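You operate a simulated robot arm through the tools that you are given. There is no shell and no other tool. Be economical: measure what you need, move in short steps, check, and stop when the job is done.

You run a simulated two-armed robot. Do the job below in one go: nothing can be reset, and whatever is moved stays where it is left.

## Task
Take the round token from the top of the cream bench and leave it on the right end of the washer bench. Then take the label block labelled "caps" from the top of the cream bench and put it on the panel. Then put the long pipe on the right end of the washer bench. Then turn the reel knob to 2. Then take the sleeve with the smallest size on its label from the right end of the washer bench and put it on top of the lamp there. Do these in the order given. Set down upright: label block.

Only the result counts: the job must be done as asked and must still hold three seconds after the hand-in. Knocking over, shifting, dropping, spilling or breaking anything else fails it. A push-on lid holds only when it is set on centred and level and pressed home; a screw cap is set on level and turned clockwise until tight.

## Robot
Two 7-joint arms with two-finger parallel grippers on one trunk, on a base that drives. Base frame: it is fixed to the floor where the robot stands at the start and does not move with it; the origin is under the middle of the robot, x ahead of it, y to its left, z up; the surface under the hand at the start is at about z = 80. Readings come in cm, rad, newtons and seconds.
The left shoulder is at the start at [7, 18.8, 112.9], the right one opposite. With the tool pointing down near the work surface each hand reaches from about 32 to 80 cm from the robot's upright axis, wherever it stands, measured 20 degrees to its own side. Places, roughly: label block [75, 25, 75]; lamp (5x5x8 cm) [110, 90, 80]; long pipe (18x3x5 cm) [120, 40, 80]; panel (11x15x1 cm) [70, 40, 80]; reel knob [550, 290, 180]; right end of the washer bench [120, 100, 80]; round token (5x5x3 cm) [50, 10, 80]; sleeve [125, 100, 75]. Payload 3.91 kg a hand.
The TCP of each hand is the grasp point between the finger pads, 3 cm short of the fingertips. In the tool frame z runs along the fingers and y along their closing line. The gripper opens to 11 cm. The fingers are 2 cm wide and 1 cm thick; the gripper's body (4.8 by 11.2 cm) begins 5.5 cm behind the TCP.
Orientation is told as [roll, pitch, yaw] about the base's x, y, z axes, in that order, counted from this pose: with the fingers straight down and closing along the base's y, the tool's x points along the base's -x, its y along +y and its z along -z.

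## Interface
- The arms move only by the tool drive_tool. It takes "left_targets", "right_targets" or both (then of equal length, played together; a hand with none holds still); each is a list of rows, each an object of numbers (a shift or turn left out is 0, a gripper value left out holds the last): "grip": the opening in per cent of the stroke, from 0 (shut) to 100 (fully open); "tx", "ty", "tz": the shift along the base's x, y, z in units of 400 mm (1.0 is 400 mm); "wx", "wy", "wz": the turn, a rotation vector about the base's x, y, z in units of 45 degrees (1.0 is 45 degrees). In form: [{"grip": .., "tx": .., "ty": .., "tz": .., "wx": .., "wy": .., "wz": ..}, ...]. A call has 1 to 10 rows; each row is the pose to reach, as a shift and turn from the pose commanded when the call began. A call with a number of a shift or a turn outside -1 to 1 is refused whole. A row lasts 0.2 s, in which the tool goes at most 5 cm and 0.15 rad; a call with a longer step from one row to the next is refused whole, and so is a gripper value outside its range. A pose out of reach is approached as far as the arm can. The call stops where the force on the tool passes 40 N (or 10 N more than at its start, if that is more) or the arm is blocked; 0.2 s more then pass. The fingers move at their own pace (about 7.2 cm/s each) and stop on an object; they squeeze with about 32 N. The grip force told is the motor's: it shows also when the fingers shut on nothing. Time passes only in rows, and 0.2 s behind the last, so rows that repeat a pose let the fingers close. It gives the time, the measured TCP pose, the force on the tool (base axes), the opening and the grip force at its end, in the units of the frame above (readings bear some noise), with the torque about the TCP (base axes, N m) and any sound that the robot's microphone picked up, and new pictures: "pictures" is both (left out), scene, wrist or none (wrist: the cameras of the hands that moved).
- Cameras (640 x 400 px; columns grow to the right, rows downward): "scene" is now at [13.27, 3.93, 136.68]; the picture's right is [0.42, -0.91, 0.00], its down [-0.45, -0.21, -0.87] and it looks along [0.79, 0.36, -0.49] (base axes); focal length 264 px, centre (320, 200). "left" rides on the left gripper at [7.2, -1.7, -10.3] in its tool frame; the picture's right is [0.23, 0.97, 0.00], its down [-0.76, 0.18, -0.62] and it looks along [-0.61, 0.14, 0.78] (tool axes); focal length 222 px, centre (320, 200). "right" rides on the right gripper at [7.2, 1.7, -10.3] in its tool frame; the picture's right is [-0.23, 0.97, 0.00], its down [-0.76, -0.18, -0.62] and it looks along [-0.61, -0.14, 0.78] (tool axes); focal length 222 px, centre (320, 200). There is no depth. A picture from a camera that has moved, and an enlarged one, comes with that camera's place and axes in the base frame and with its lens.
- slide_trunk(by): slides the trunk up (or, below 0, down) by that many cm; the arms and the scene camera ride with it, the base frame stays. It gives what a move gives, with no picture.
- roll_base(legs): drives the robot by 1 to 6 legs, each [ahead, turn to the left] in cm and rad, along the robot's own axes; the way and the turn of a leg run together, so that a leg with both is an arc; at most 150 cm and 3.142 rad a leg. The arms and the cameras ride along, it lands a little off, and it stops where it bumps. It gives what a move gives, and a new picture of the scene camera.
- head_to(pan, tilt): turns the head with the scene camera to pan (to the left, within 1.501 rad either way) and tilt (down, from -0.506 to 1.204), counted from straight ahead of the robot. It gives what a move gives, and a new picture of the scene camera.
- enlarge(camera, box): a new picture of the part [left, top, right, bottom] of that camera's present view, enlarged. It takes no simulated time.
- hand_in(): hands the job in; it is judged then, once.

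Work in short steps. Places have to be worked out from the pictures, the camera data and where the tool is seen: move nearer, look again, correct. Check each grasp and each placing, and mend what went wrong. You have 165 turns and 260 pictures in all, those below and enlarged ones among them. Open the grippers and draw the arms clear of the work before you hand the job in, unless the task says otherwise.

The tools are called after "Call:" by a JSON object that holds its "fn" and its "kwargs". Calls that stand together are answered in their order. drive_tool: Moves the arms, as the interface text tells. Its arguments: {"type":"object","properties":{"left_targets":{"type":"array"},"right_targets":{"type":"array"},"pictures":{"type":"string","enum":["both","scene","wrist","none"]}},"required":[]} The other tools are called the same way: slide_trunk (by) slides the trunk up or down; roll_base (legs) drives the base; head_to (pan, tilt) turns the head that bears the scene camera; enlarge (camera, box) takes an enlarged picture of a part of a camera's view; hand_in () hands the job in.

At the start:

```text
time: 0.0
left_position: [43.45, 47.76, 119.86]
left_tcp_rot: [0.001, 0.001, -0.002]
left_force: [0.4, 0.3, -1.1]
left_moment: [0.0, 0.01, -0.01]
left_grip_width: 10.99
left_grip_force: 0.0
right_position: [45.58, 1.51, 111.8]
right_tcp_rot: [0.001, -0.001, -0.002]
right_force: [-0.2, 1.0, -0.1]
right_moment: [0.0, 0.0, -0.03]
right_grip_width: 11.02
right_grip_force: 0.0
trunk travel left (down, up): [-63.9, 30.1]
robot x, y, heading: [-0.09, -0.13, -0.001]
head pan, tilt: [0.429, 0.517]
```

scene: 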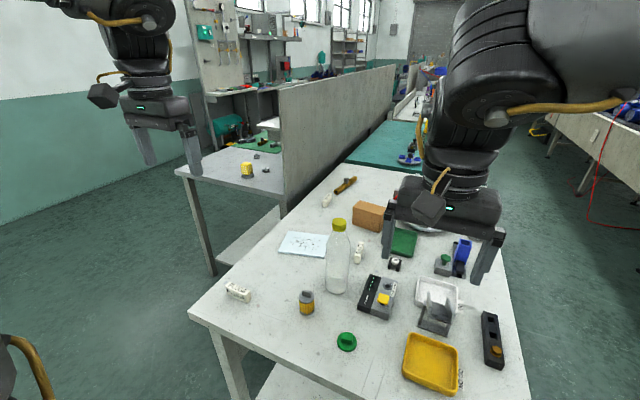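
right: 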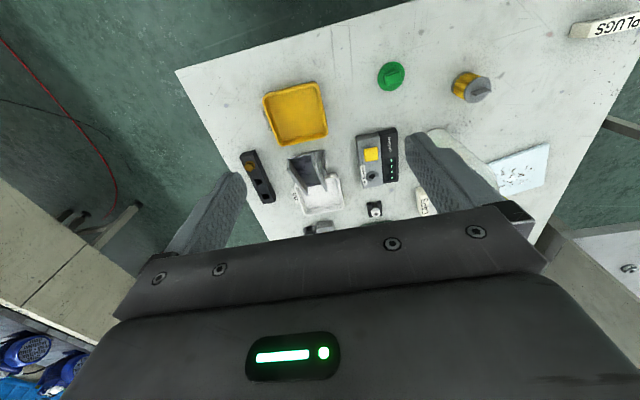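
left: 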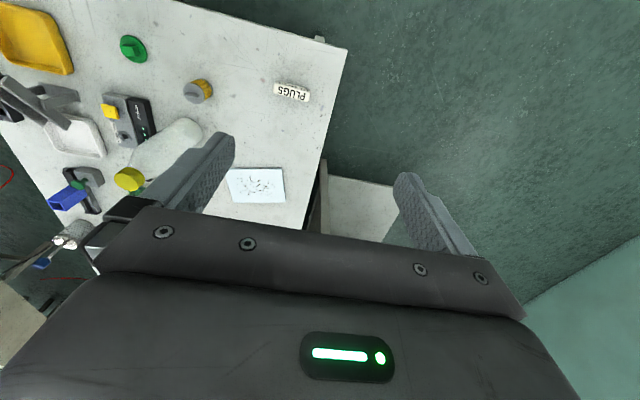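

The scene shows the cream bench with a green round token, label blocks and a white panel. I enlarge to read the labels and look at the far bench.

Call:
{"fn": "enlarge", "kwargs": {"camera": "scene", "box": [220, 170, 480, 350]}}

Call:
{"fn": "enlarge", "kwargs": {"camera": "scene", "box": [180, 80, 440, 220]}}

Call:
{"fn": "enlarge", "kwargs": {"camera": "right", "box": [240, 40, 560, 240]}}

```text
2.22 times, centred on (350, 260) of scene
camera zoom: at [13.27, 3.93, 136.68], right [0.42, -0.91, 0.0], down [-0.45, -0.21, -0.87], along [0.79, 0.36, -0.49], focal length 587 px, centre (253, 67)
```

zoom: 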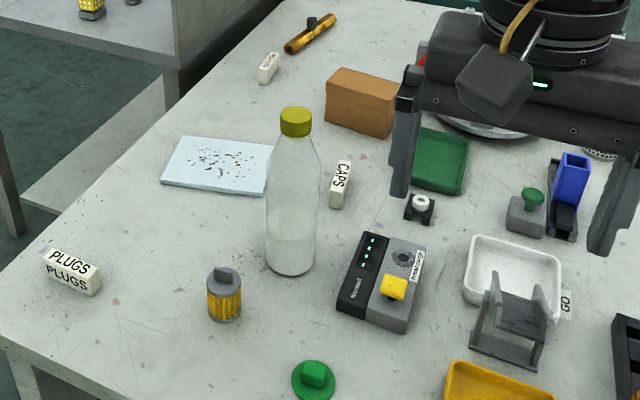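

```text
2.46 times, centred on (310, 150) of scene
camera zoom: at [13.27, 3.93, 136.68], right [0.42, -0.91, 0.0], down [-0.45, -0.21, -0.87], along [0.79, 0.36, -0.49], focal length 650 px, centre (345, 323)
```

zoom: 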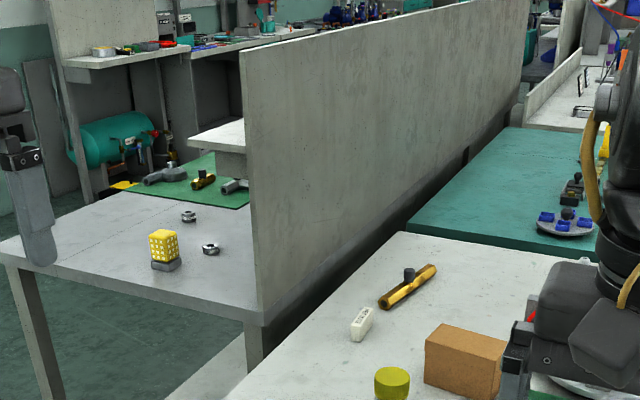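

```text
2.00 times, centred on (400, 140) of right
camera zoom: at [38.42, 3.15, 122.22], right [0.23, 0.97, 0.0], down [0.76, -0.18, 0.62], along [0.61, -0.14, -0.78], focal length 444 px, centre (160, 320)
```

zoom: 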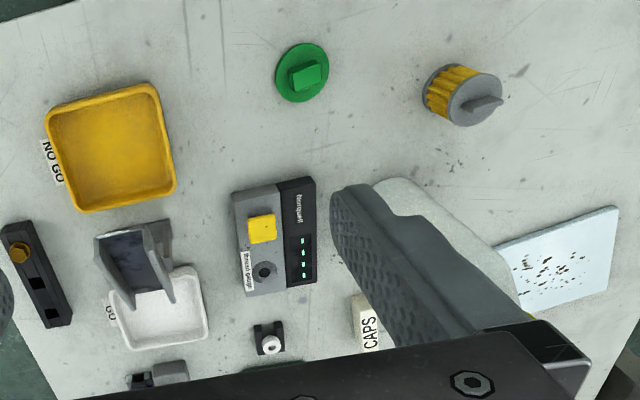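

CAPS block is at about (76,19); the token at about (48,13); lamp at (113,92). I move the right hand above the token for a closer look.

Call:
{"fn": "drive_tool", "kwargs": {"right_targets": [{"tx": 0.015, "ty": 0.073, "tz": -0.08}, {"tx": 0.03, "ty": 0.146, "tz": -0.16}, {"tx": 0.045, "ty": 0.22, "tz": -0.24}, {"tx": 0.06, "ty": 0.29, "tz": -0.32}, {"tx": 0.06, "ty": 0.29, "tz": -0.375}], "pictures": "wrist"}}

```text
time: 1.2
left_position: [43.39, 47.71, 119.83]
left_tcp_rot: [0.001, 0.001, 0.0]
left_force: [0.9, -0.4, -0.2]
left_moment: [0.02, -0.02, -0.01]
left_grip_width: 11.01
left_grip_force: 0.1
right_position: [48.73, 12.56, 97.37]
right_tcp_rot: [0.016, 0.002, -0.017]
right_force: [-1.7, -0.4, -0.1]
right_moment: [0.01, 0.01, 0.01]
right_grip_width: 10.97
right_grip_force: 0.0
trunk travel left (down, up): [-63.9, 30.1]
robot x, y, heading: [-0.04, -0.26, -0.001]
head pan, tilt: [0.429, 0.517]
camera right: at [41.47, 14.14, 107.82], right [0.24, 0.97, 0.01], down [0.76, -0.2, 0.62], along [0.6, -0.14, -0.79], focal length 222 px, centre (320, 200)
```

right: 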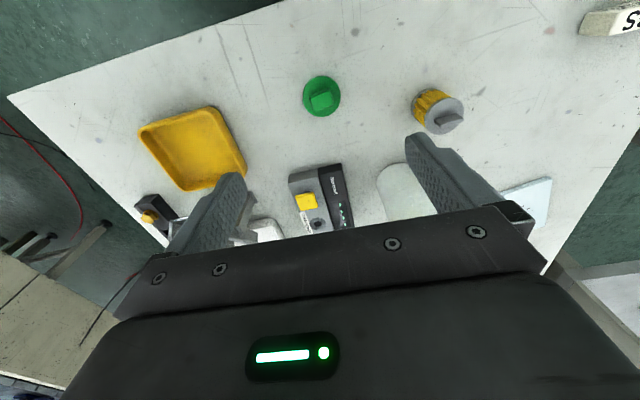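

Token centre computes to about (47.6, 13.0). I enlarge to see its handle's orientation.

Call:
{"fn": "enlarge", "kwargs": {"camera": "right", "box": [270, 60, 370, 130]}}

```text
5.71 times, centred on (320, 95) of right
camera zoom: at [41.47, 14.14, 107.82], right [0.24, 0.97, 0.01], down [0.76, -0.2, 0.62], along [0.6, -0.14, -0.79], focal length 1269 px, centre (320, 800)
```

zoom: 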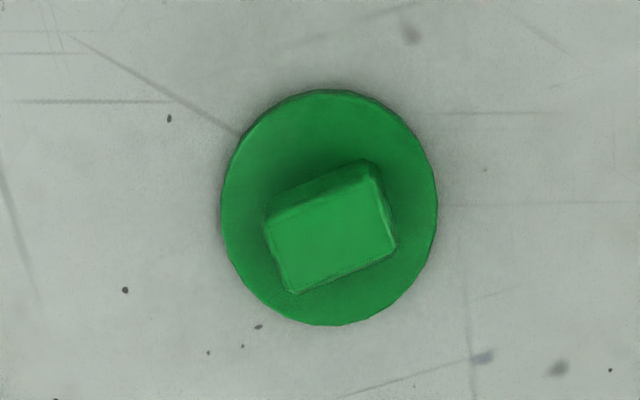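

The handle's long axis is about 9° off base y; I turn the hand to match and descend to grasp height just above the disc.

Call:
{"fn": "drive_tool", "kwargs": {"right_targets": [{"tx": -0.01, "tz": -0.1, "wz": 0.1}, {"tx": -0.01, "tz": -0.19, "wz": 0.2}, {"tx": -0.01, "tz": -0.25, "wz": 0.2}, {"tx": -0.01, "tz": -0.25, "wz": 0.2}, {"tx": -0.01, "tz": -0.25, "wz": 0.2}], "pictures": "wrist"}}

```text
time: 2.4
left_position: [43.43, 47.72, 119.88]
left_tcp_rot: [-0.001, 0.0, 0.001]
left_force: [0.1, 0.4, -0.7]
left_moment: [-0.01, -0.02, 0.01]
left_grip_width: 10.99
left_grip_force: 0.0
right_position: [47.02, 11.99, 86.87]
right_tcp_rot: [0.001, -0.002, 0.155]
right_force: [-0.5, -0.2, 0.2]
right_moment: [0.03, 0.01, 0.0]
right_grip_width: 11.02
right_grip_force: 0.1
right hand out of reach, approached as far as the arm can: row 2, 3, 4, 5
trunk travel left (down, up): [-63.9, 30.1]
robot x, y, heading: [0.07, -0.05, -0.003]
head pan, tilt: [0.429, 0.517]
camera right: at [39.62, 12.59, 97.28], right [0.07, 1.0, 0.0], down [0.78, -0.06, 0.62], along [0.62, -0.04, -0.78], focal length 222 px, centre (320, 200)
```

right: 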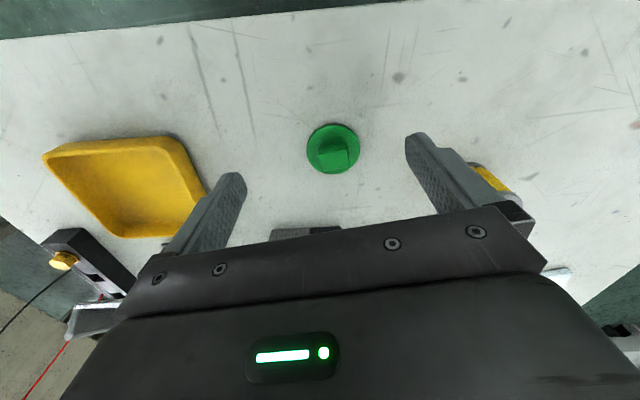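

The right arm can't get there; the left arm is better placed (token is on its side). I retract the right hand up and right, and bring the left hand over the token.

Call:
{"fn": "drive_tool", "kwargs": {"right_targets": [{"tz": 0.12}, {"tz": 0.24}, {"tz": 0.36}, {"tz": 0.45, "ty": -0.08}, {"tz": 0.5, "ty": -0.19}, {"tz": 0.5, "ty": -0.31, "wz": -0.1}, {"tz": 0.5, "ty": -0.43, "wz": -0.2}, {"tz": 0.5, "ty": -0.55, "wz": -0.2}, {"tz": 0.5, "ty": -0.67, "wz": -0.2}, {"tz": 0.5, "ty": -0.79, "wz": -0.2}], "left_targets": [{}, {}, {"ty": -0.11}, {"ty": -0.22}, {"ty": -0.33}, {"ty": -0.44, "wz": 0.1}, {"ty": -0.56, "wz": 0.2}, {"ty": -0.68, "wz": 0.2}, {"ty": -0.78, "tx": 0.05, "wz": 0.2}, {"ty": -0.868, "tx": 0.104, "wz": 0.2}], "pictures": "none"}}

Call:
{"fn": "drive_tool", "kwargs": {"left_targets": [{"tz": -0.12}, {"tz": -0.24}, {"tz": -0.36}, {"tz": -0.48}, {"tz": -0.6}, {"tz": -0.7}, {"tz": -0.75}, {"tz": -0.75}], "pictures": "wrist"}}

```text
time: 4.6
left_position: [41.2, 24.88, 117.21]
left_tcp_rot: [-0.003, -0.001, 0.154]
left_force: [-0.7, -0.1, -0.8]
left_moment: [0.0, 0.0, -0.01]
left_grip_width: 11.02
left_grip_force: 0.1
left hand out of reach, approached as far as the arm can: row 6, 7, 8, 9, 10
right_position: [45.0, -17.11, 106.31]
right_tcp_rot: [0.003, -0.002, -0.005]
right_force: [0.3, 0.4, 0.0]
right_moment: [0.02, -0.01, 0.01]
right_grip_width: 11.01
right_grip_force: 0.0
right hand out of reach, approached as far as the arm can: row 10
trunk travel left (down, up): [-63.9, 30.1]
robot x, y, heading: [0.26, 0.1, 0.001]
head pan, tilt: [0.429, 0.517]
```

```text
time: 6.4
left_position: [46.17, 29.8, 87.34]
left_tcp_rot: [0.004, 0.002, 0.153]
left_force: [0.1, -0.1, 0.3]
left_moment: [0.04, 0.0, 0.01]
left_grip_width: 11.01
left_grip_force: 0.0
left hand out of reach, approached as far as the arm can: row 1, 2, 3, 4, 5, 6, 7, 8
right_position: [45.3, -17.66, 106.17]
right_tcp_rot: [0.008, 0.003, -0.005]
right_force: [0.0, -0.1, 0.0]
right_moment: [0.04, 0.05, 0.02]
right_grip_width: 10.98
right_grip_force: 0.1
trunk travel left (down, up): [-63.9, 30.1]
robot x, y, heading: [0.16, -0.25, 0.0]
head pan, tilt: [0.429, 0.517]
camera left: at [39.22, 26.88, 97.78], right [-0.37, 0.93, 0.0], down [0.73, 0.29, 0.62], along [0.58, 0.23, -0.78], focal length 222 px, centre (320, 200)
```

left: 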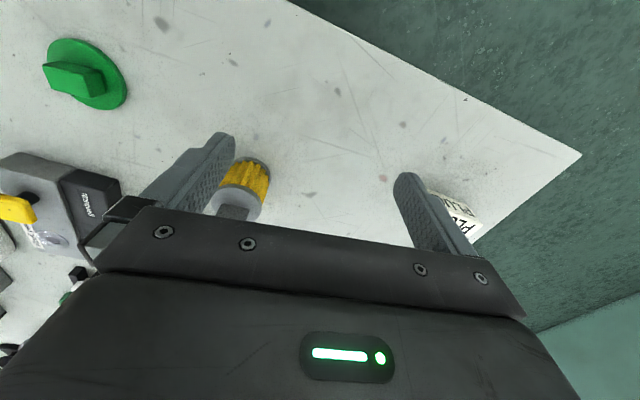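

The left arm is limited too close to the body. I lift the left hand straight up and away; then I'll back the base up so the token falls in comfortable reach.

Call:
{"fn": "drive_tool", "kwargs": {"left_targets": [{"tz": 0.12}, {"tz": 0.24}, {"tz": 0.36}, {"tz": 0.48}, {"tz": 0.6, "ty": 0.1}, {"tz": 0.7, "ty": 0.2}, {"tz": 0.7, "ty": 0.3}, {"tz": 0.7, "ty": 0.4}], "pictures": "none"}}

Call:
{"fn": "roll_base", "kwargs": {"legs": [[-14, 0]]}}

```text
refused: row 5 steps farther than a row can; nothing moved
```

```text
time: 7.7
left_position: [32.21, 30.27, 87.25]
left_tcp_rot: [-0.003, 0.004, 0.152]
left_force: [0.0, 0.1, -0.2]
left_moment: [0.04, 0.02, 0.0]
left_grip_width: 11.01
left_grip_force: 0.2
right_position: [31.35, -16.96, 106.31]
right_tcp_rot: [-0.001, -0.002, -0.003]
right_force: [-1.0, 0.2, 0.0]
right_moment: [0.01, 0.02, -0.02]
right_grip_width: 11.02
right_grip_force: 0.0
trunk travel left (down, up): [-63.9, 30.1]
robot x, y, heading: [-13.97, 0.09, 0.002]
head pan, tilt: [0.429, 0.517]
camera scene: at [-0.47, 3.99, 136.66], right [0.42, -0.91, 0.0], down [-0.45, -0.21, -0.87], along [0.79, 0.36, -0.5], focal length 264 px, centre (320, 200)
```

scene: 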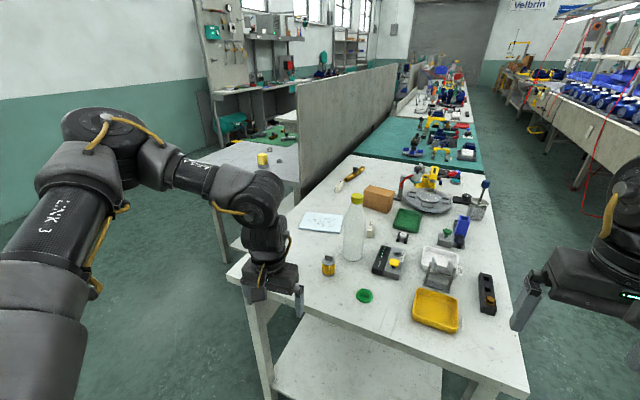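

Backing up was clean. Now I raise the left hand, then bring it over the token.

Call:
{"fn": "drive_tool", "kwargs": {"left_targets": [{"tz": 0.12}, {"tz": 0.24}, {"tz": 0.36}, {"tz": 0.48}, {"tz": 0.48}], "pictures": "none"}}

```text
time: 8.9
left_position: [32.23, 30.42, 106.47]
left_tcp_rot: [-0.004, 0.005, 0.154]
left_force: [0.3, -0.1, -0.7]
left_moment: [-0.01, -0.01, 0.02]
left_grip_width: 10.98
left_grip_force: 0.0
right_position: [31.32, -16.88, 106.3]
right_tcp_rot: [-0.001, -0.001, -0.003]
right_force: [-0.5, 1.2, -0.5]
right_moment: [0.0, -0.01, 0.0]
right_grip_width: 10.99
right_grip_force: 0.1
trunk travel left (down, up): [-63.9, 30.1]
robot x, y, heading: [-13.39, -0.23, 0.002]
head pan, tilt: [0.429, 0.517]
```

Commands are clipped to actual poses, good. Now over to the token.

Call:
{"fn": "drive_tool", "kwargs": {"left_targets": [{"tx": 0.077, "ty": -0.087}, {"tx": 0.154, "ty": -0.173}, {"tx": 0.231, "ty": -0.26}, {"tx": 0.308, "ty": -0.346}, {"tx": 0.385, "ty": -0.432}, {"tx": 0.385, "ty": -0.432, "tz": -0.12}, {"tx": 0.385, "ty": -0.432, "tz": -0.24}, {"tx": 0.385, "ty": -0.432, "tz": -0.36}, {"tx": 0.385, "ty": -0.432, "tz": -0.36}], "pictures": "wrist"}}

```text
time: 10.9
left_position: [38.24, 25.3, 94.83]
left_tcp_rot: [-0.006, 0.003, 0.153]
left_force: [0.4, -0.3, 0.0]
left_moment: [0.02, 0.0, -0.01]
left_grip_width: 10.99
left_grip_force: 0.0
left hand out of reach, approached as far as the arm can: row 2, 3, 4, 5, 6, 7, 8, 9
right_position: [31.31, -17.1, 106.34]
right_tcp_rot: [0.0, 0.001, -0.003]
right_force: [-0.3, 0.6, 0.3]
right_moment: [0.0, -0.02, 0.02]
right_grip_width: 10.97
right_grip_force: 0.1
trunk travel left (down, up): [-63.9, 30.1]
robot x, y, heading: [-14.23, -0.13, -0.001]
head pan, tilt: [0.429, 0.517]
camera left: at [31.31, 22.58, 105.13], right [-0.37, 0.93, 0.0], down [0.73, 0.29, 0.62], along [0.58, 0.23, -0.78], focal length 222 px, centre (320, 200)
```

left: 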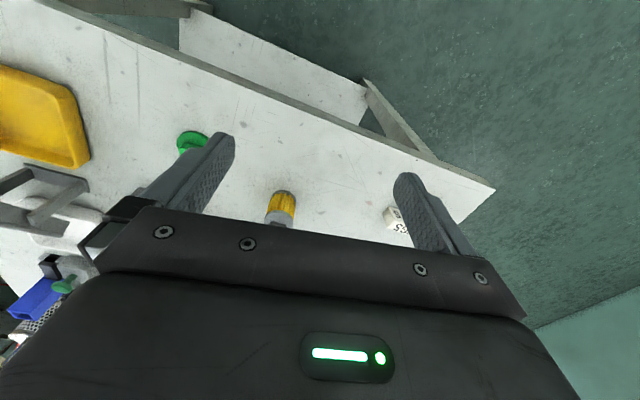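

Reach is limited toward the body's midline; I'll turn the base left so the token lies on the right arm's own side. First raise and pull back the left hand.

Call:
{"fn": "drive_tool", "kwargs": {"left_targets": [{"tz": 0.12}, {"tz": 0.24}, {"tz": 0.36}, {"tz": 0.48}, {"tz": 0.6, "tx": -0.02}, {"tz": 0.6, "tx": -0.1, "ty": 0.08, "wz": -0.1}, {"tz": 0.6, "tx": -0.1, "ty": 0.18, "wz": -0.2}, {"tz": 0.6, "tx": -0.1, "ty": 0.3, "wz": -0.2}], "right_targets": [{"tz": 0.05}, {"tz": 0.1}, {"tz": 0.1}, {"tz": 0.1}, {"tz": 0.1}, {"tz": 0.1}, {"tz": 0.1}, {"tz": 0.1}], "pictures": "none"}}

Call:
{"fn": "roll_base", "kwargs": {"legs": [[0, 0.5]]}}

```text
time: 12.7
left_position: [33.32, 37.86, 118.03]
left_tcp_rot: [-0.007, -0.002, -0.005]
left_force: [-0.6, 0.7, -0.4]
left_moment: [-0.01, 0.01, 0.01]
left_grip_width: 10.99
left_grip_force: 0.1
left hand out of reach, approached as far as the arm can: row 2, 3, 4, 5, 6, 7, 8
right_position: [30.85, -16.32, 110.22]
right_tcp_rot: [-0.004, -0.002, -0.005]
right_force: [-0.4, 0.8, -0.3]
right_moment: [-0.01, -0.01, -0.03]
right_grip_width: 11.0
right_grip_force: 0.1
right hand out of reach, approached as far as the arm can: row 2, 3, 4, 5, 6, 7, 8
trunk travel left (down, up): [-63.9, 30.1]
robot x, y, heading: [-13.67, 0.08, -0.003]
head pan, tilt: [0.429, 0.517]
```

```text
time: 14.5
left_position: [9.59, 55.64, 118.1]
left_tcp_rot: [-0.005, -0.002, 0.494]
left_force: [-0.1, -0.2, 0.4]
left_moment: [0.01, 0.02, 0.02]
left_grip_width: 11.0
left_grip_force: 0.1
right_position: [33.29, 6.85, 110.28]
right_tcp_rot: [0.0, -0.001, 0.492]
right_force: [-0.4, -0.6, 0.7]
right_moment: [-0.02, -0.01, -0.01]
right_grip_width: 10.99
right_grip_force: 0.1
trunk travel left (down, up): [-63.9, 30.1]
robot x, y, heading: [-13.72, -0.09, 0.493]
head pan, tilt: [0.429, 0.517]
camera scene: at [-3.99, 9.76, 136.69], right [0.8, -0.6, 0.0], down [-0.3, -0.4, -0.87], along [0.52, 0.7, -0.49], focal length 264 px, centre (320, 200)
```

scene: 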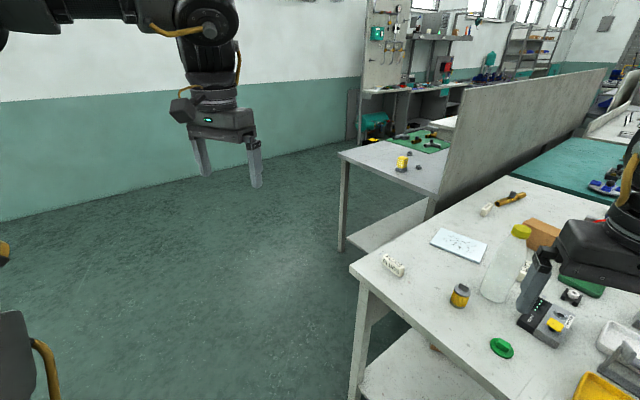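

Now the right hand goes over the token with the turn matching its handle.

Call:
{"fn": "drive_tool", "kwargs": {"right_targets": [{"tx": 0.09, "ty": 0.04, "wz": -0.14}, {"tx": 0.18, "ty": 0.08, "wz": -0.28}, {"tx": 0.27, "ty": 0.12, "wz": -0.427}, {"tx": 0.357, "ty": 0.153, "tz": -0.06, "wz": -0.427}, {"tx": 0.357, "ty": 0.153, "tz": -0.17, "wz": -0.427}, {"tx": 0.357, "ty": 0.153, "tz": -0.28, "wz": -0.427}, {"tx": 0.357, "ty": 0.153, "tz": -0.38, "wz": -0.427}, {"tx": 0.357, "ty": 0.153, "tz": -0.38, "wz": -0.427}], "pictures": "wrist"}}

```text
time: 16.3
left_position: [9.54, 55.54, 118.04]
left_tcp_rot: [-0.005, -0.001, 0.494]
left_force: [-0.1, 0.2, 0.9]
left_moment: [0.02, -0.03, -0.02]
left_grip_width: 11.0
left_grip_force: 0.0
right_position: [47.23, 13.13, 95.28]
right_tcp_rot: [-0.001, -0.003, 0.157]
right_force: [0.8, 0.4, 0.8]
right_moment: [-0.02, -0.01, 0.01]
right_grip_width: 11.0
right_grip_force: 0.1
right hand out of reach, approached as far as the arm can: row 4, 5
trunk travel left (down, up): [-63.9, 30.1]
robot x, y, heading: [-13.99, -0.34, 0.499]
head pan, tilt: [0.429, 0.517]
camera right: at [39.8, 13.76, 105.62], right [0.07, 1.0, 0.0], down [0.78, -0.06, 0.63], along [0.62, -0.04, -0.78], focal length 222 px, centre (320, 200)
```

right: 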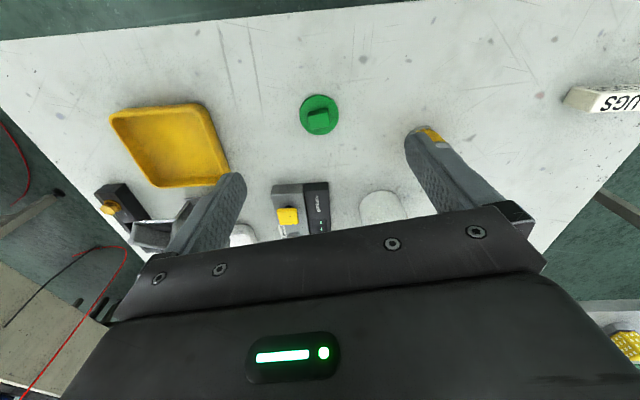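

Reached; token at (47.6,13.3). Descend to just above the disc and look.

Call:
{"fn": "drive_tool", "kwargs": {"right_targets": [{"tx": 0.008, "ty": 0.006, "tz": -0.11}, {"tx": 0.008, "ty": 0.006, "tz": -0.2}, {"tx": 0.008, "ty": 0.006, "tz": -0.265}, {"tx": 0.008, "ty": 0.006, "tz": -0.265}], "pictures": "wrist"}}

```text
time: 17.3
left_position: [9.53, 55.69, 118.02]
left_tcp_rot: [-0.003, -0.002, 0.494]
left_force: [0.4, -1.1, 0.5]
left_moment: [-0.01, 0.01, 0.0]
left_grip_width: 11.01
left_grip_force: 0.0
right_position: [47.71, 13.3, 84.57]
right_tcp_rot: [-0.001, -0.001, 0.155]
right_force: [0.0, 0.1, -0.1]
right_moment: [0.0, -0.02, -0.03]
right_grip_width: 10.99
right_grip_force: 0.0
trunk travel left (down, up): [-63.9, 30.1]
robot x, y, heading: [-13.99, 0.14, 0.494]
head pan, tilt: [0.429, 0.517]
camera right: at [40.33, 13.91, 94.93], right [0.07, 1.0, 0.0], down [0.78, -0.06, 0.62], along [0.62, -0.05, -0.78], focal length 222 px, centre (320, 200)
```

right: 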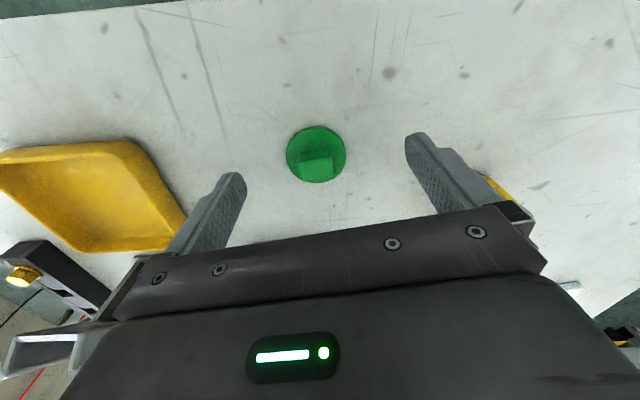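

Handle is between the fingertips. Close.

Call:
{"fn": "drive_tool", "kwargs": {"right_targets": [{"grip": 0, "ty": -0.004}, {"grip": 0, "ty": -0.004}, {"grip": 0, "ty": -0.004}, {"grip": 0, "ty": -0.004}, {"grip": 0, "ty": -0.004}], "pictures": "wrist"}}

```text
time: 18.5
left_position: [9.57, 55.69, 118.05]
left_tcp_rot: [-0.005, -0.001, 0.495]
left_force: [-0.3, 0.0, -0.1]
left_moment: [0.02, 0.01, 0.0]
left_grip_width: 11.0
left_grip_force: 0.0
right_position: [47.89, 13.16, 84.51]
right_tcp_rot: [0.0, -0.001, 0.155]
right_force: [0.0, -0.1, 0.3]
right_moment: [-0.04, 0.01, -0.03]
right_grip_width: 2.26
right_grip_force: 31.9
trunk travel left (down, up): [-63.9, 30.1]
robot x, y, heading: [-13.84, -0.05, 0.498]
head pan, tilt: [0.429, 0.517]
camera right: at [40.4, 13.76, 94.96], right [0.07, 1.0, 0.0], down [0.78, -0.06, 0.62], along [0.62, -0.05, -0.78], focal length 222 px, centre (320, 200)
```

right: 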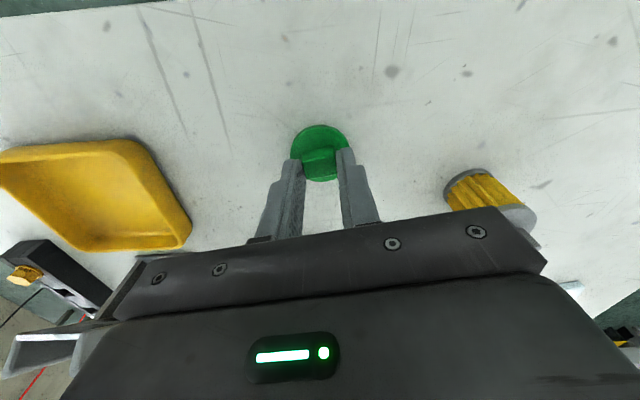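

Token gripped (2.26 cm). Lift it and pull the hand up.

Call:
{"fn": "drive_tool", "kwargs": {"right_targets": [{"tz": 0.1}, {"tz": 0.2}, {"tz": 0.32}, {"tz": 0.44}, {"tz": 0.56}, {"tz": 0.6, "tx": -0.08}, {"tz": 0.6, "tx": -0.18}], "pictures": "wrist"}}

Call:
{"fn": "roll_base", "kwargs": {"legs": [[0, 1.0], [92, 0]]}}

```text
time: 20.1
left_position: [9.55, 55.7, 118.13]
left_tcp_rot: [-0.004, -0.001, 0.493]
left_force: [0.7, 0.1, -1.2]
left_moment: [-0.01, -0.01, 0.02]
left_grip_width: 10.98
left_grip_force: 0.1
right_position: [40.79, 13.0, 108.68]
right_tcp_rot: [-0.001, -0.005, 0.157]
right_force: [-0.4, -0.1, 0.5]
right_moment: [0.0, -0.03, -0.02]
right_grip_width: 2.25
right_grip_force: 32.2
right hand out of reach, approached as far as the arm can: row 4, 5
trunk travel left (down, up): [-63.9, 30.1]
robot x, y, heading: [-13.65, -0.2, 0.496]
head pan, tilt: [0.429, 0.517]
camera right: at [33.3, 13.58, 119.07], right [0.07, 1.0, 0.0], down [0.78, -0.06, 0.63], along [0.62, -0.05, -0.78], focal length 222 px, centre (320, 200)
```

right: 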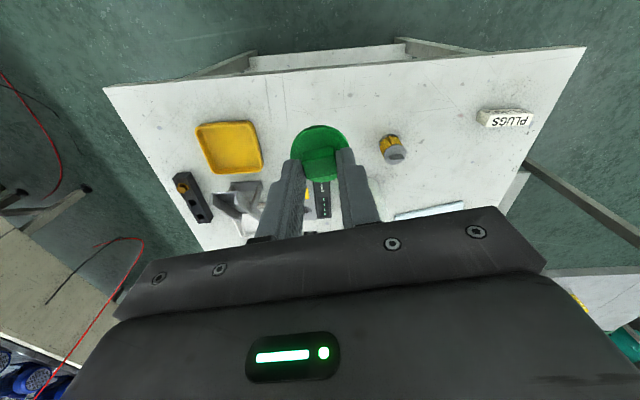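

```text
time: 27.5
left_position: [-41.82, 141.32, 117.97]
left_tcp_rot: [-0.005, -0.002, 1.498]
left_force: [-0.2, -0.3, 0.2]
left_moment: [-0.01, -0.01, 0.02]
left_grip_width: 11.01
left_grip_force: 0.0
right_position: [10.99, 145.03, 108.58]
right_tcp_rot: [-0.001, -0.002, 1.161]
right_force: [0.2, 0.1, 0.6]
right_moment: [-0.01, -0.05, 0.0]
right_grip_width: 2.26
right_grip_force: 32.3
trunk travel left (down, up): [-63.9, 30.1]
robot x, y, heading: [-7.69, 92.3, 1.498]
head pan, tilt: [0.429, 0.517]
camera scene: at [-10.29, 105.35, 136.69], right [0.94, 0.35, 0.0], down [0.17, -0.46, -0.87], along [-0.31, 0.81, -0.49], focal length 264 px, centre (320, 200)
```

scene: 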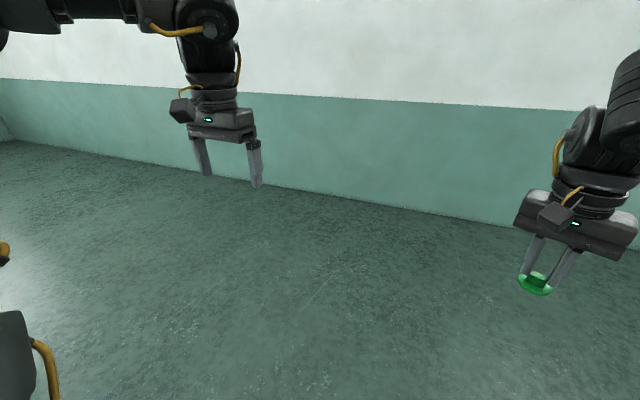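

Token still held. Turn to face the washer bench and drive toward it, then pan the head toward the bench.

Call:
{"fn": "roll_base", "kwargs": {"legs": [[0, -1.5], [55, 0]]}}

Call:
{"fn": "head_to", "kwargs": {"pan": 0.0, "tilt": 0.6}}

```text
time: 34.4
left_position: [95.44, 128.46, 118.08]
left_tcp_rot: [-0.005, -0.002, -0.009]
left_force: [0.4, 0.0, 0.2]
left_moment: [0.0, 0.03, -0.01]
left_grip_width: 11.0
left_grip_force: 0.1
right_position: [102.43, 76.09, 108.66]
right_tcp_rot: [0.0, -0.004, -0.347]
right_force: [-0.1, 0.5, -0.9]
right_moment: [0.03, 0.03, 0.02]
right_grip_width: 2.25
right_grip_force: 32.2
trunk travel left (down, up): [-63.9, 30.1]
robot x, y, heading: [48.43, 91.11, -0.004]
head pan, tilt: [0.429, 0.517]
camera scene: at [61.4, 94.91, 136.69], right [0.41, -0.91, 0.0], down [-0.45, -0.2, -0.87], along [0.79, 0.36, -0.49], focal length 264 px, centre (320, 200)
```

scene: 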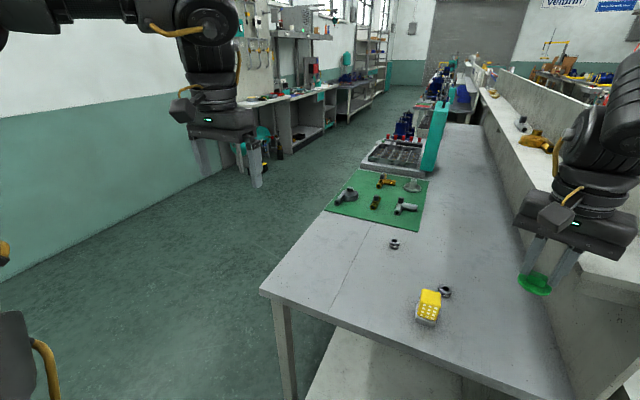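

```text
time: 35.3
left_position: [95.48, 128.53, 118.06]
left_tcp_rot: [-0.006, -0.002, -0.008]
left_force: [-0.2, -0.2, -0.2]
left_moment: [-0.02, 0.02, 0.0]
left_grip_width: 11.0
left_grip_force: 0.1
right_position: [102.5, 76.11, 108.57]
right_tcp_rot: [-0.001, -0.002, -0.347]
right_force: [0.1, 0.0, -0.3]
right_moment: [0.0, 0.01, 0.01]
right_grip_width: 2.23
right_grip_force: 31.5
trunk travel left (down, up): [-63.9, 30.1]
robot x, y, heading: [47.95, 90.85, -0.007]
head pan, tilt: [0.0, 0.6]
camera scene: at [61.98, 91.15, 135.94], right [0.0, -1.0, 0.0], down [-0.56, 0.0, -0.83], along [0.83, 0.0, -0.56], focal length 264 px, centre (320, 200)
```

scene: 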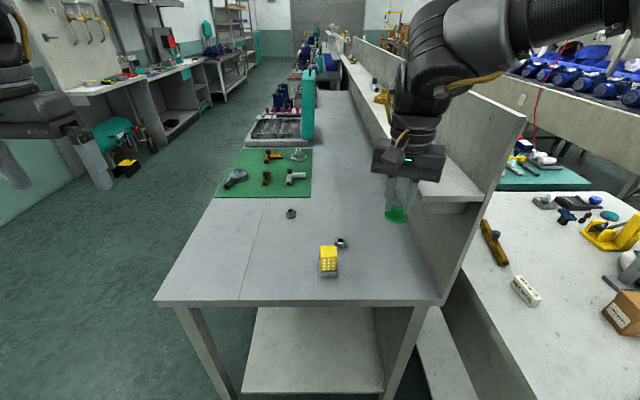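

The right end of the washer bench (x≈101–147, y≈61–131) holds lamp (109,89) and sleeves at (121,85) and (136,101). I'll place the token at about (110,74).

Call:
{"fn": "drive_tool", "kwargs": {"right_targets": [{"tx": 0.1, "ty": -0.03}, {"tx": 0.19, "ty": -0.05}, {"tx": 0.19, "ty": -0.05, "tz": -0.12}, {"tx": 0.19, "ty": -0.05, "tz": -0.24}, {"tx": 0.19, "ty": -0.05, "tz": -0.36}, {"tx": 0.19, "ty": -0.05, "tz": -0.46}, {"tx": 0.19, "ty": -0.05, "tz": -0.53}, {"tx": 0.19, "ty": -0.05, "tz": -0.53}]}}

```text
time: 36.1
left_position: [95.27, 128.69, 118.1]
left_tcp_rot: [-0.005, -0.002, -0.007]
left_force: [0.0, -0.6, 0.1]
left_moment: [0.02, 0.04, -0.01]
left_grip_width: 10.97
left_grip_force: 0.1
right_position: [108.43, 75.57, 104.51]
right_tcp_rot: [0.012, -0.011, -0.347]
right_force: [-14.6, 9.9, 22.7]
right_moment: [-1.49, 0.09, -0.74]
right_grip_width: 2.24
right_grip_force: 31.5
right hand out of reach, approached as far as the arm can: row 2, 3, 4
trunk travel left (down, up): [-63.9, 30.1]
robot x, y, heading: [48.29, 90.96, -0.006]
head pan, tilt: [0.0, 0.6]
stopped in row 4 (right hand): the force on the tool passed its limit at 97 N (the readings are from after the stop); the commanded pose is now the measured one
camera scene: at [61.71, 91.29, 135.98], right [0.0, -1.0, 0.0], down [-0.56, 0.0, -0.83], along [0.83, 0.0, -0.56], focal length 264 px, centre (320, 200)
camera right: at [102.11, 79.52, 114.95], right [0.55, 0.84, 0.01], down [0.65, -0.43, 0.63], along [0.53, -0.34, -0.78], focal length 222 px, centre (320, 200)
```

scene: 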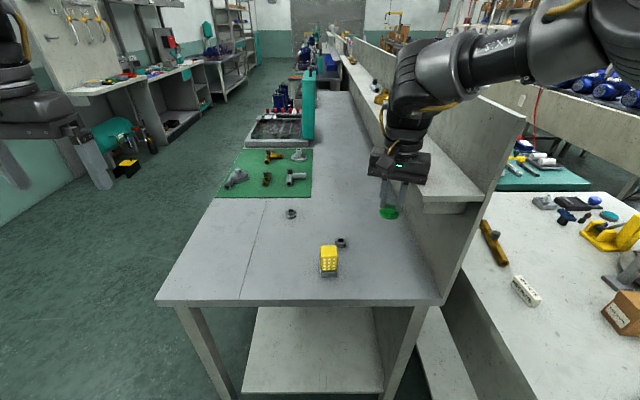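
right: 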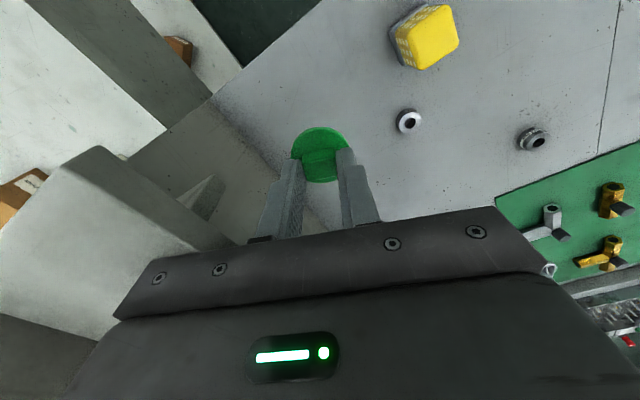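

The hand bumped the shelf on the partition side. I back off in -x/+y and up, then turn the base left and use the clear area left of the lamp.

Call:
{"fn": "drive_tool", "kwargs": {"right_targets": [{"tx": -0.07, "ty": 0.06, "tz": 0.02}, {"tx": -0.15, "ty": 0.12, "tz": 0.08}, {"tx": -0.15, "ty": 0.16, "tz": 0.1}]}}

```text
time: 37.0
left_position: [95.64, 128.69, 117.97]
left_tcp_rot: [-0.004, 0.001, -0.007]
left_force: [0.1, -0.2, -0.1]
left_moment: [0.01, 0.03, 0.0]
left_grip_width: 11.01
left_grip_force: 0.0
right_position: [102.74, 81.86, 108.19]
right_tcp_rot: [0.008, -0.006, -0.348]
right_force: [-0.1, -0.4, -1.3]
right_moment: [0.0, 0.02, -0.01]
right_grip_width: 2.26
right_grip_force: 31.8
trunk travel left (down, up): [-63.9, 30.1]
robot x, y, heading: [48.08, 91.47, -0.006]
head pan, tilt: [0.0, 0.6]
camera scene: at [62.21, 91.17, 135.91], right [-0.01, -1.0, 0.0], down [-0.57, 0.0, -0.82], along [0.82, 0.0, -0.57], focal length 264 px, centre (320, 200)
camera right: at [96.4, 85.78, 118.66], right [0.55, 0.84, 0.01], down [0.65, -0.43, 0.63], along [0.53, -0.34, -0.78], focal length 222 px, centre (320, 200)
```

scene: 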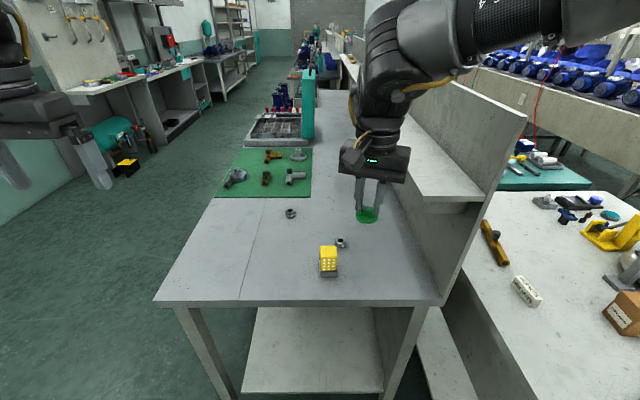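
right: 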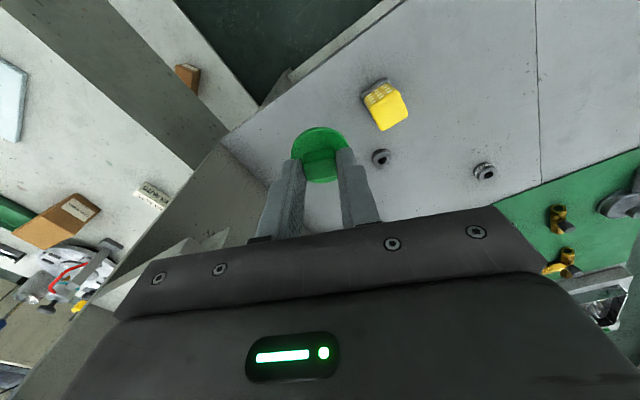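

Free again, nothing disturbed. Turn base left.

Call:
{"fn": "roll_base", "kwargs": {"legs": [[0, 0.5]]}}

Call:
{"fn": "head_to", "kwargs": {"pan": -0.5, "tilt": 0.7}}

```text
time: 38.8
left_position: [71.56, 146.71, 118.0]
left_tcp_rot: [-0.005, -0.001, 0.494]
left_force: [0.1, -0.4, -0.4]
left_moment: [0.0, 0.01, 0.01]
left_grip_width: 11.01
left_grip_force: 0.0
right_position: [100.35, 109.05, 108.34]
right_tcp_rot: [0.008, -0.008, 0.155]
right_force: [-0.1, 0.2, -0.5]
right_moment: [0.02, 0.01, 0.05]
right_grip_width: 2.24
right_grip_force: 32.0
trunk travel left (down, up): [-63.9, 30.1]
robot x, y, heading: [48.04, 91.13, 0.498]
head pan, tilt: [0.0, 0.6]
camera scene: at [60.34, 97.82, 135.94], right [0.48, -0.88, 0.0], down [-0.5, -0.27, -0.82], along [0.72, 0.39, -0.57], focal length 264 px, centre (320, 200)
```

scene: 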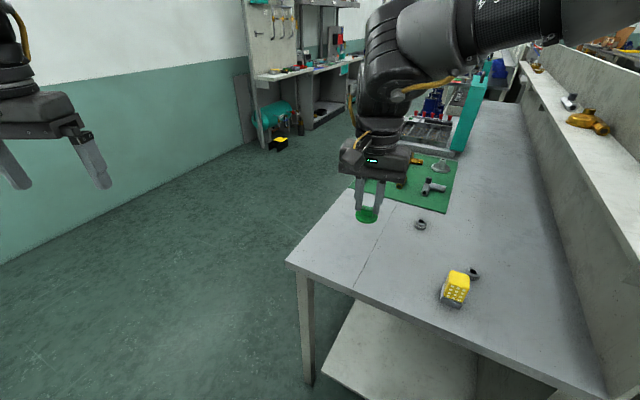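

```text
time: 39.7
left_position: [71.47, 146.69, 118.08]
left_tcp_rot: [-0.004, -0.001, 0.493]
left_force: [0.2, 0.1, 0.2]
left_moment: [0.0, -0.01, -0.03]
left_grip_width: 11.01
left_grip_force: 0.0
right_position: [100.37, 109.03, 108.37]
right_tcp_rot: [0.006, -0.006, 0.155]
right_force: [-0.2, 0.5, 0.5]
right_moment: [-0.01, -0.01, 0.0]
right_grip_width: 2.28
right_grip_force: 32.0
trunk travel left (down, up): [-63.9, 30.1]
robot x, y, heading: [48.03, 91.18, 0.498]
head pan, tilt: [-0.499, 0.7]
camera scene: at [61.08, 93.61, 135.07], right [0.0, -1.0, 0.0], down [-0.64, 0.0, -0.76], along [0.76, 0.0, -0.64], focal length 264 px, centre (320, 200)
```

scene: 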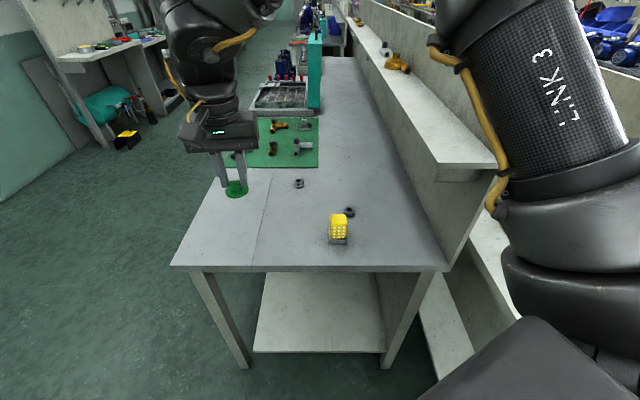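

Descend to about (112,104), left of the lamp, stopping a bit above contact.

Call:
{"fn": "drive_tool", "kwargs": {"right_targets": [{"tx": 0.07, "ty": -0.03, "tz": -0.06}, {"tx": 0.15, "ty": -0.06, "tz": -0.12}, {"tx": 0.22, "ty": -0.1, "tz": -0.19}, {"tx": 0.29, "ty": -0.125, "tz": -0.26}, {"tx": 0.29, "ty": -0.125, "tz": -0.37}, {"tx": 0.29, "ty": -0.125, "tz": -0.47}, {"tx": 0.29, "ty": -0.125, "tz": -0.55}, {"tx": 0.29, "ty": -0.125, "tz": -0.55}]}}

```text
time: 41.5
left_position: [71.51, 146.83, 118.04]
left_tcp_rot: [-0.006, 0.001, 0.492]
left_force: [-0.7, -0.3, -0.9]
left_moment: [-0.01, -0.05, 0.02]
left_grip_width: 11.02
left_grip_force: 0.1
right_position: [110.41, 104.54, 86.24]
right_tcp_rot: [0.008, -0.011, 0.152]
right_force: [-0.2, 0.1, -0.5]
right_moment: [0.01, -0.02, 0.02]
right_grip_width: 2.25
right_grip_force: 32.2
right hand out of reach, approached as far as the arm can: row 4, 5, 6, 7, 8
trunk travel left (down, up): [-63.9, 30.1]
robot x, y, heading: [48.48, 90.78, 0.495]
head pan, tilt: [-0.499, 0.7]
camera scene: at [61.01, 93.6, 135.08], right [0.0, -1.0, 0.0], down [-0.64, 0.0, -0.77], along [0.77, 0.0, -0.64], focal length 264 px, centre (320, 200)
camera right: at [102.86, 104.96, 96.65], right [0.08, 1.0, 0.01], down [0.77, -0.07, 0.63], along [0.63, -0.04, -0.78], focal length 222 px, centre (320, 200)
```

scene: 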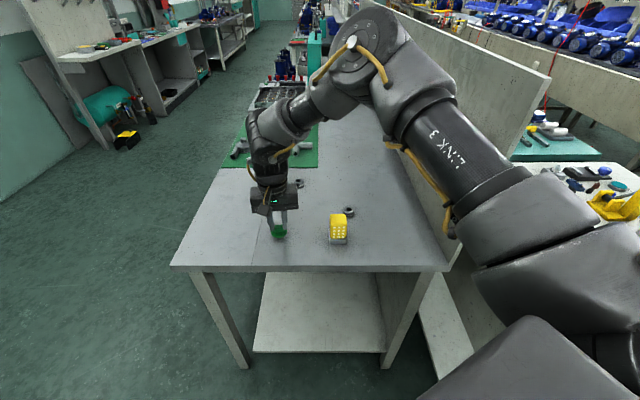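
right: 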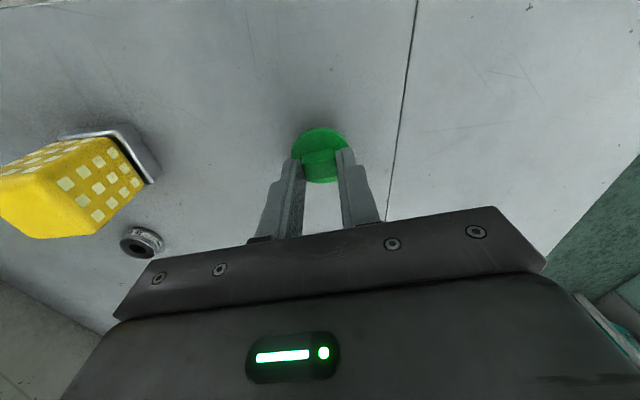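

Hovering near (110.4,104.5), about 1.5 cm above contact. Lower gently.

Call:
{"fn": "drive_tool", "kwargs": {"right_targets": [{"tz": -0.02}, {"tz": -0.033}, {"tz": -0.04}, {"tz": -0.043}], "pictures": "wrist"}}

```text
time: 42.5
left_position: [71.44, 146.8, 118.12]
left_tcp_rot: [-0.005, 0.0, 0.494]
left_force: [-0.6, -0.3, 0.0]
left_moment: [-0.04, -0.01, -0.02]
left_grip_width: 10.99
left_grip_force: 0.2
right_position: [110.33, 104.52, 84.71]
right_tcp_rot: [0.008, -0.009, 0.151]
right_force: [-0.2, 0.2, 0.3]
right_moment: [0.0, -0.02, 0.0]
right_grip_width: 2.26
right_grip_force: 31.7
trunk travel left (down, up): [-63.9, 30.1]
robot x, y, heading: [47.85, 91.04, 0.499]
head pan, tilt: [-0.499, 0.7]
camera right: at [102.77, 105.05, 95.08], right [0.08, 1.0, 0.01], down [0.78, -0.07, 0.63], along [0.63, -0.04, -0.78], focal length 222 px, centre (320, 200)
```

right: 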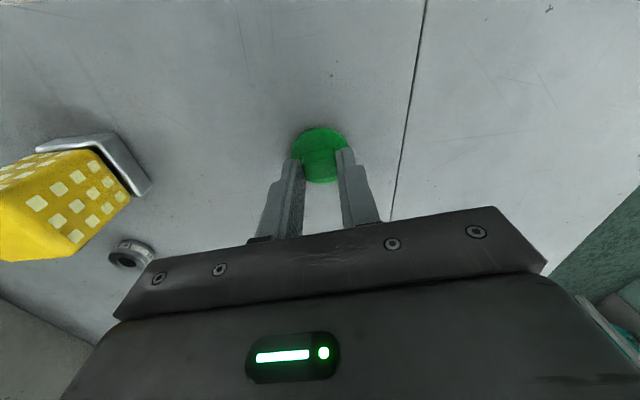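

No contact yet; lower a little more in small steps.

Call:
{"fn": "drive_tool", "kwargs": {"right_targets": [{"tz": -0.005}, {"tz": -0.01}, {"tz": -0.015}, {"tz": -0.02}, {"tz": -0.025}, {"tz": -0.03}], "pictures": "wrist"}}

```text
time: 43.9
left_position: [71.29, 146.77, 118.14]
left_tcp_rot: [-0.005, -0.002, 0.492]
left_force: [0.8, 0.4, -1.1]
left_moment: [-0.01, -0.02, 0.03]
left_grip_width: 11.0
left_grip_force: 0.1
right_position: [110.17, 104.63, 83.74]
right_tcp_rot: [0.01, -0.014, 0.148]
right_force: [3.3, 2.3, 24.1]
right_moment: [-0.04, -0.21, -0.04]
right_grip_width: 2.26
right_grip_force: 31.9
trunk travel left (down, up): [-63.9, 30.1]
robot x, y, heading: [48.39, 90.72, 0.497]
head pan, tilt: [-0.499, 0.7]
camera right: at [102.57, 105.0, 94.05], right [0.08, 1.0, 0.01], down [0.77, -0.07, 0.63], along [0.63, -0.04, -0.78], focal length 222 px, centre (320, 200)
```

right: 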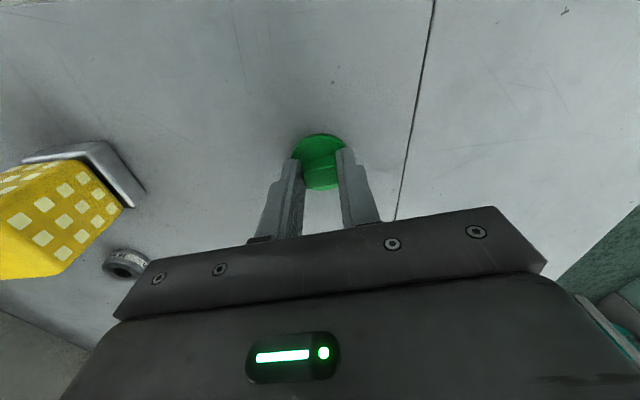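

Contact (24 N): it's on the bench. Relieve and open, then lift.

Call:
{"fn": "drive_tool", "kwargs": {"right_targets": [{"tz": 0.008}, {"tz": 0.008, "grip": 45}, {"tz": 0.008, "grip": 45}, {"tz": 0.008, "grip": 45}, {"tz": 0.1, "grip": 45}, {"tz": 0.22, "grip": 45}, {"tz": 0.34, "grip": 45}, {"tz": 0.46, "grip": 45}, {"tz": 0.56, "tx": -0.04, "grip": 45}]}}

```text
time: 45.9
left_position: [71.42, 146.78, 118.07]
left_tcp_rot: [-0.004, -0.002, 0.495]
left_force: [-0.6, 0.0, 0.5]
left_moment: [-0.01, 0.04, 0.01]
left_grip_width: 11.0
left_grip_force: 0.1
right_position: [108.25, 104.4, 105.73]
right_tcp_rot: [0.011, -0.009, 0.153]
right_force: [-1.2, -0.3, 0.0]
right_moment: [-0.02, -0.01, -0.01]
right_grip_width: 4.92
right_grip_force: 0.0
right hand out of reach, approached as far as the arm can: row 7, 8, 9
trunk travel left (down, up): [-63.9, 30.1]
robot x, y, heading: [48.44, 90.69, 0.496]
head pan, tilt: [-0.499, 0.7]
camera scene: at [60.89, 93.57, 135.09], right [0.0, -1.0, 0.0], down [-0.64, 0.0, -0.77], along [0.77, 0.0, -0.64], focal length 264 px, centre (320, 200)
camera right: at [100.7, 104.91, 116.18], right [0.08, 1.0, 0.01], down [0.77, -0.07, 0.63], along [0.63, -0.04, -0.78], focal length 222 px, centre (320, 200)
```

scene: 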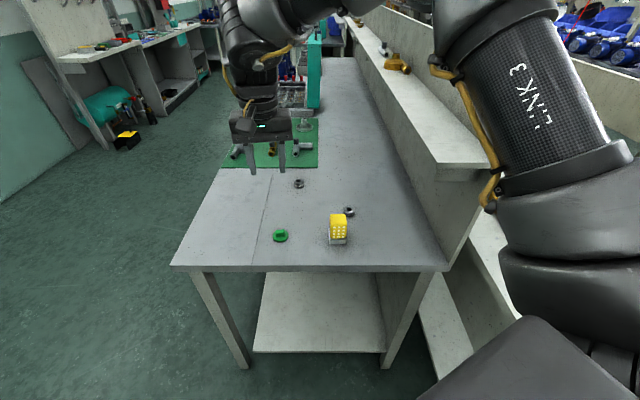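
right: 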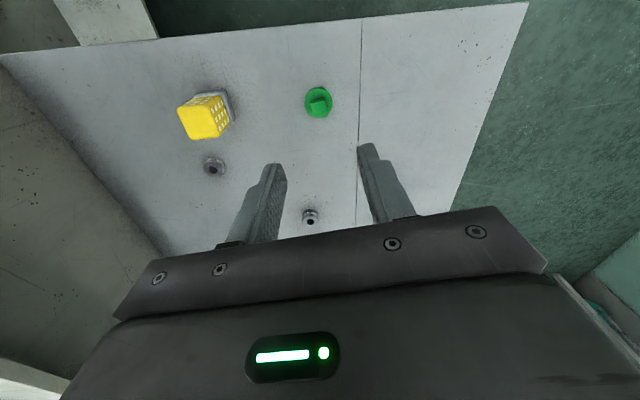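

Token is resting on the bench. Now I turn the long way round (avoiding the partition end) to face the cream bench, where panel and CAPS will be on the left arm's side.

Call:
{"fn": "roll_base", "kwargs": {"legs": [[0, 2.1], [0, 2.11]]}}

Call:
{"fn": "head_to", "kwargs": {"pan": 0.3, "tilt": 0.7}}

```text
time: 56.4
left_position: [86.05, 43.98, 117.99]
left_tcp_rot: [-0.005, 0.001, -1.57]
left_force: [-0.3, 0.3, -0.1]
left_moment: [-0.02, -0.02, 0.02]
left_grip_width: 10.98
left_grip_force: 0.1
right_position: [31.44, 31.62, 105.69]
right_tcp_rot: [0.01, -0.008, -1.912]
right_force: [0.8, 0.0, 0.7]
right_moment: [-0.02, 0.03, 0.01]
right_grip_width: 4.95
right_grip_force: 0.1
trunk travel left (down, up): [-63.9, 30.1]
robot x, y, heading: [48.15, 91.37, -1.566]
head pan, tilt: [-0.499, 0.7]
camera scene: at [44.12, 78.7, 135.07], right [-0.88, 0.47, 0.0], down [0.3, 0.57, -0.76], along [-0.36, -0.67, -0.64], focal length 264 px, centre (320, 200)
```

scene: 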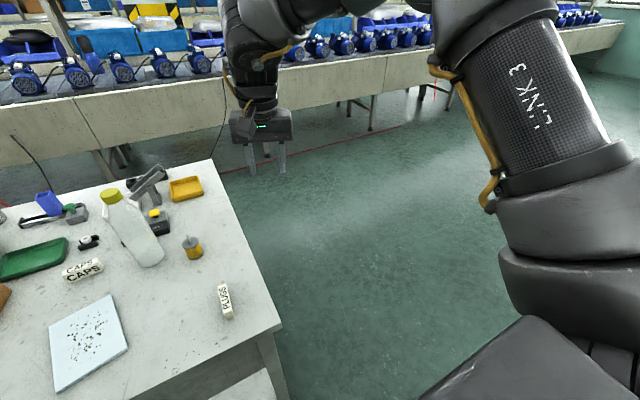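

```text
time: 57.5
left_position: [86.17, 44.13, 118.08]
left_tcp_rot: [-0.006, -0.001, -1.568]
left_force: [-0.3, -0.5, 0.5]
left_moment: [-0.06, 0.01, -0.01]
left_grip_width: 10.98
left_grip_force: 0.0
right_position: [31.44, 31.65, 105.66]
right_tcp_rot: [0.011, -0.009, -1.913]
right_force: [0.3, 0.1, -0.6]
right_moment: [-0.03, -0.05, -0.03]
right_grip_width: 4.98
right_grip_force: 0.0
trunk travel left (down, up): [-63.9, 30.1]
robot x, y, heading: [48.52, 90.77, -1.563]
head pan, tilt: [0.3, 0.7]
camera scene: at [50.7, 78.08, 135.07], right [-0.95, -0.3, 0.0], down [-0.19, 0.61, -0.76], along [0.23, -0.73, -0.64], focal length 264 px, centre (320, 200)
```

scene: 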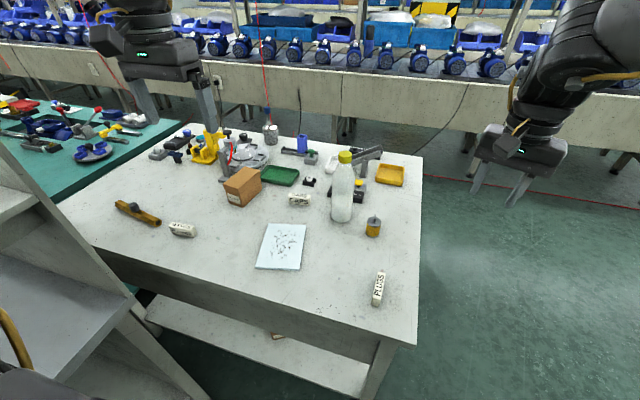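

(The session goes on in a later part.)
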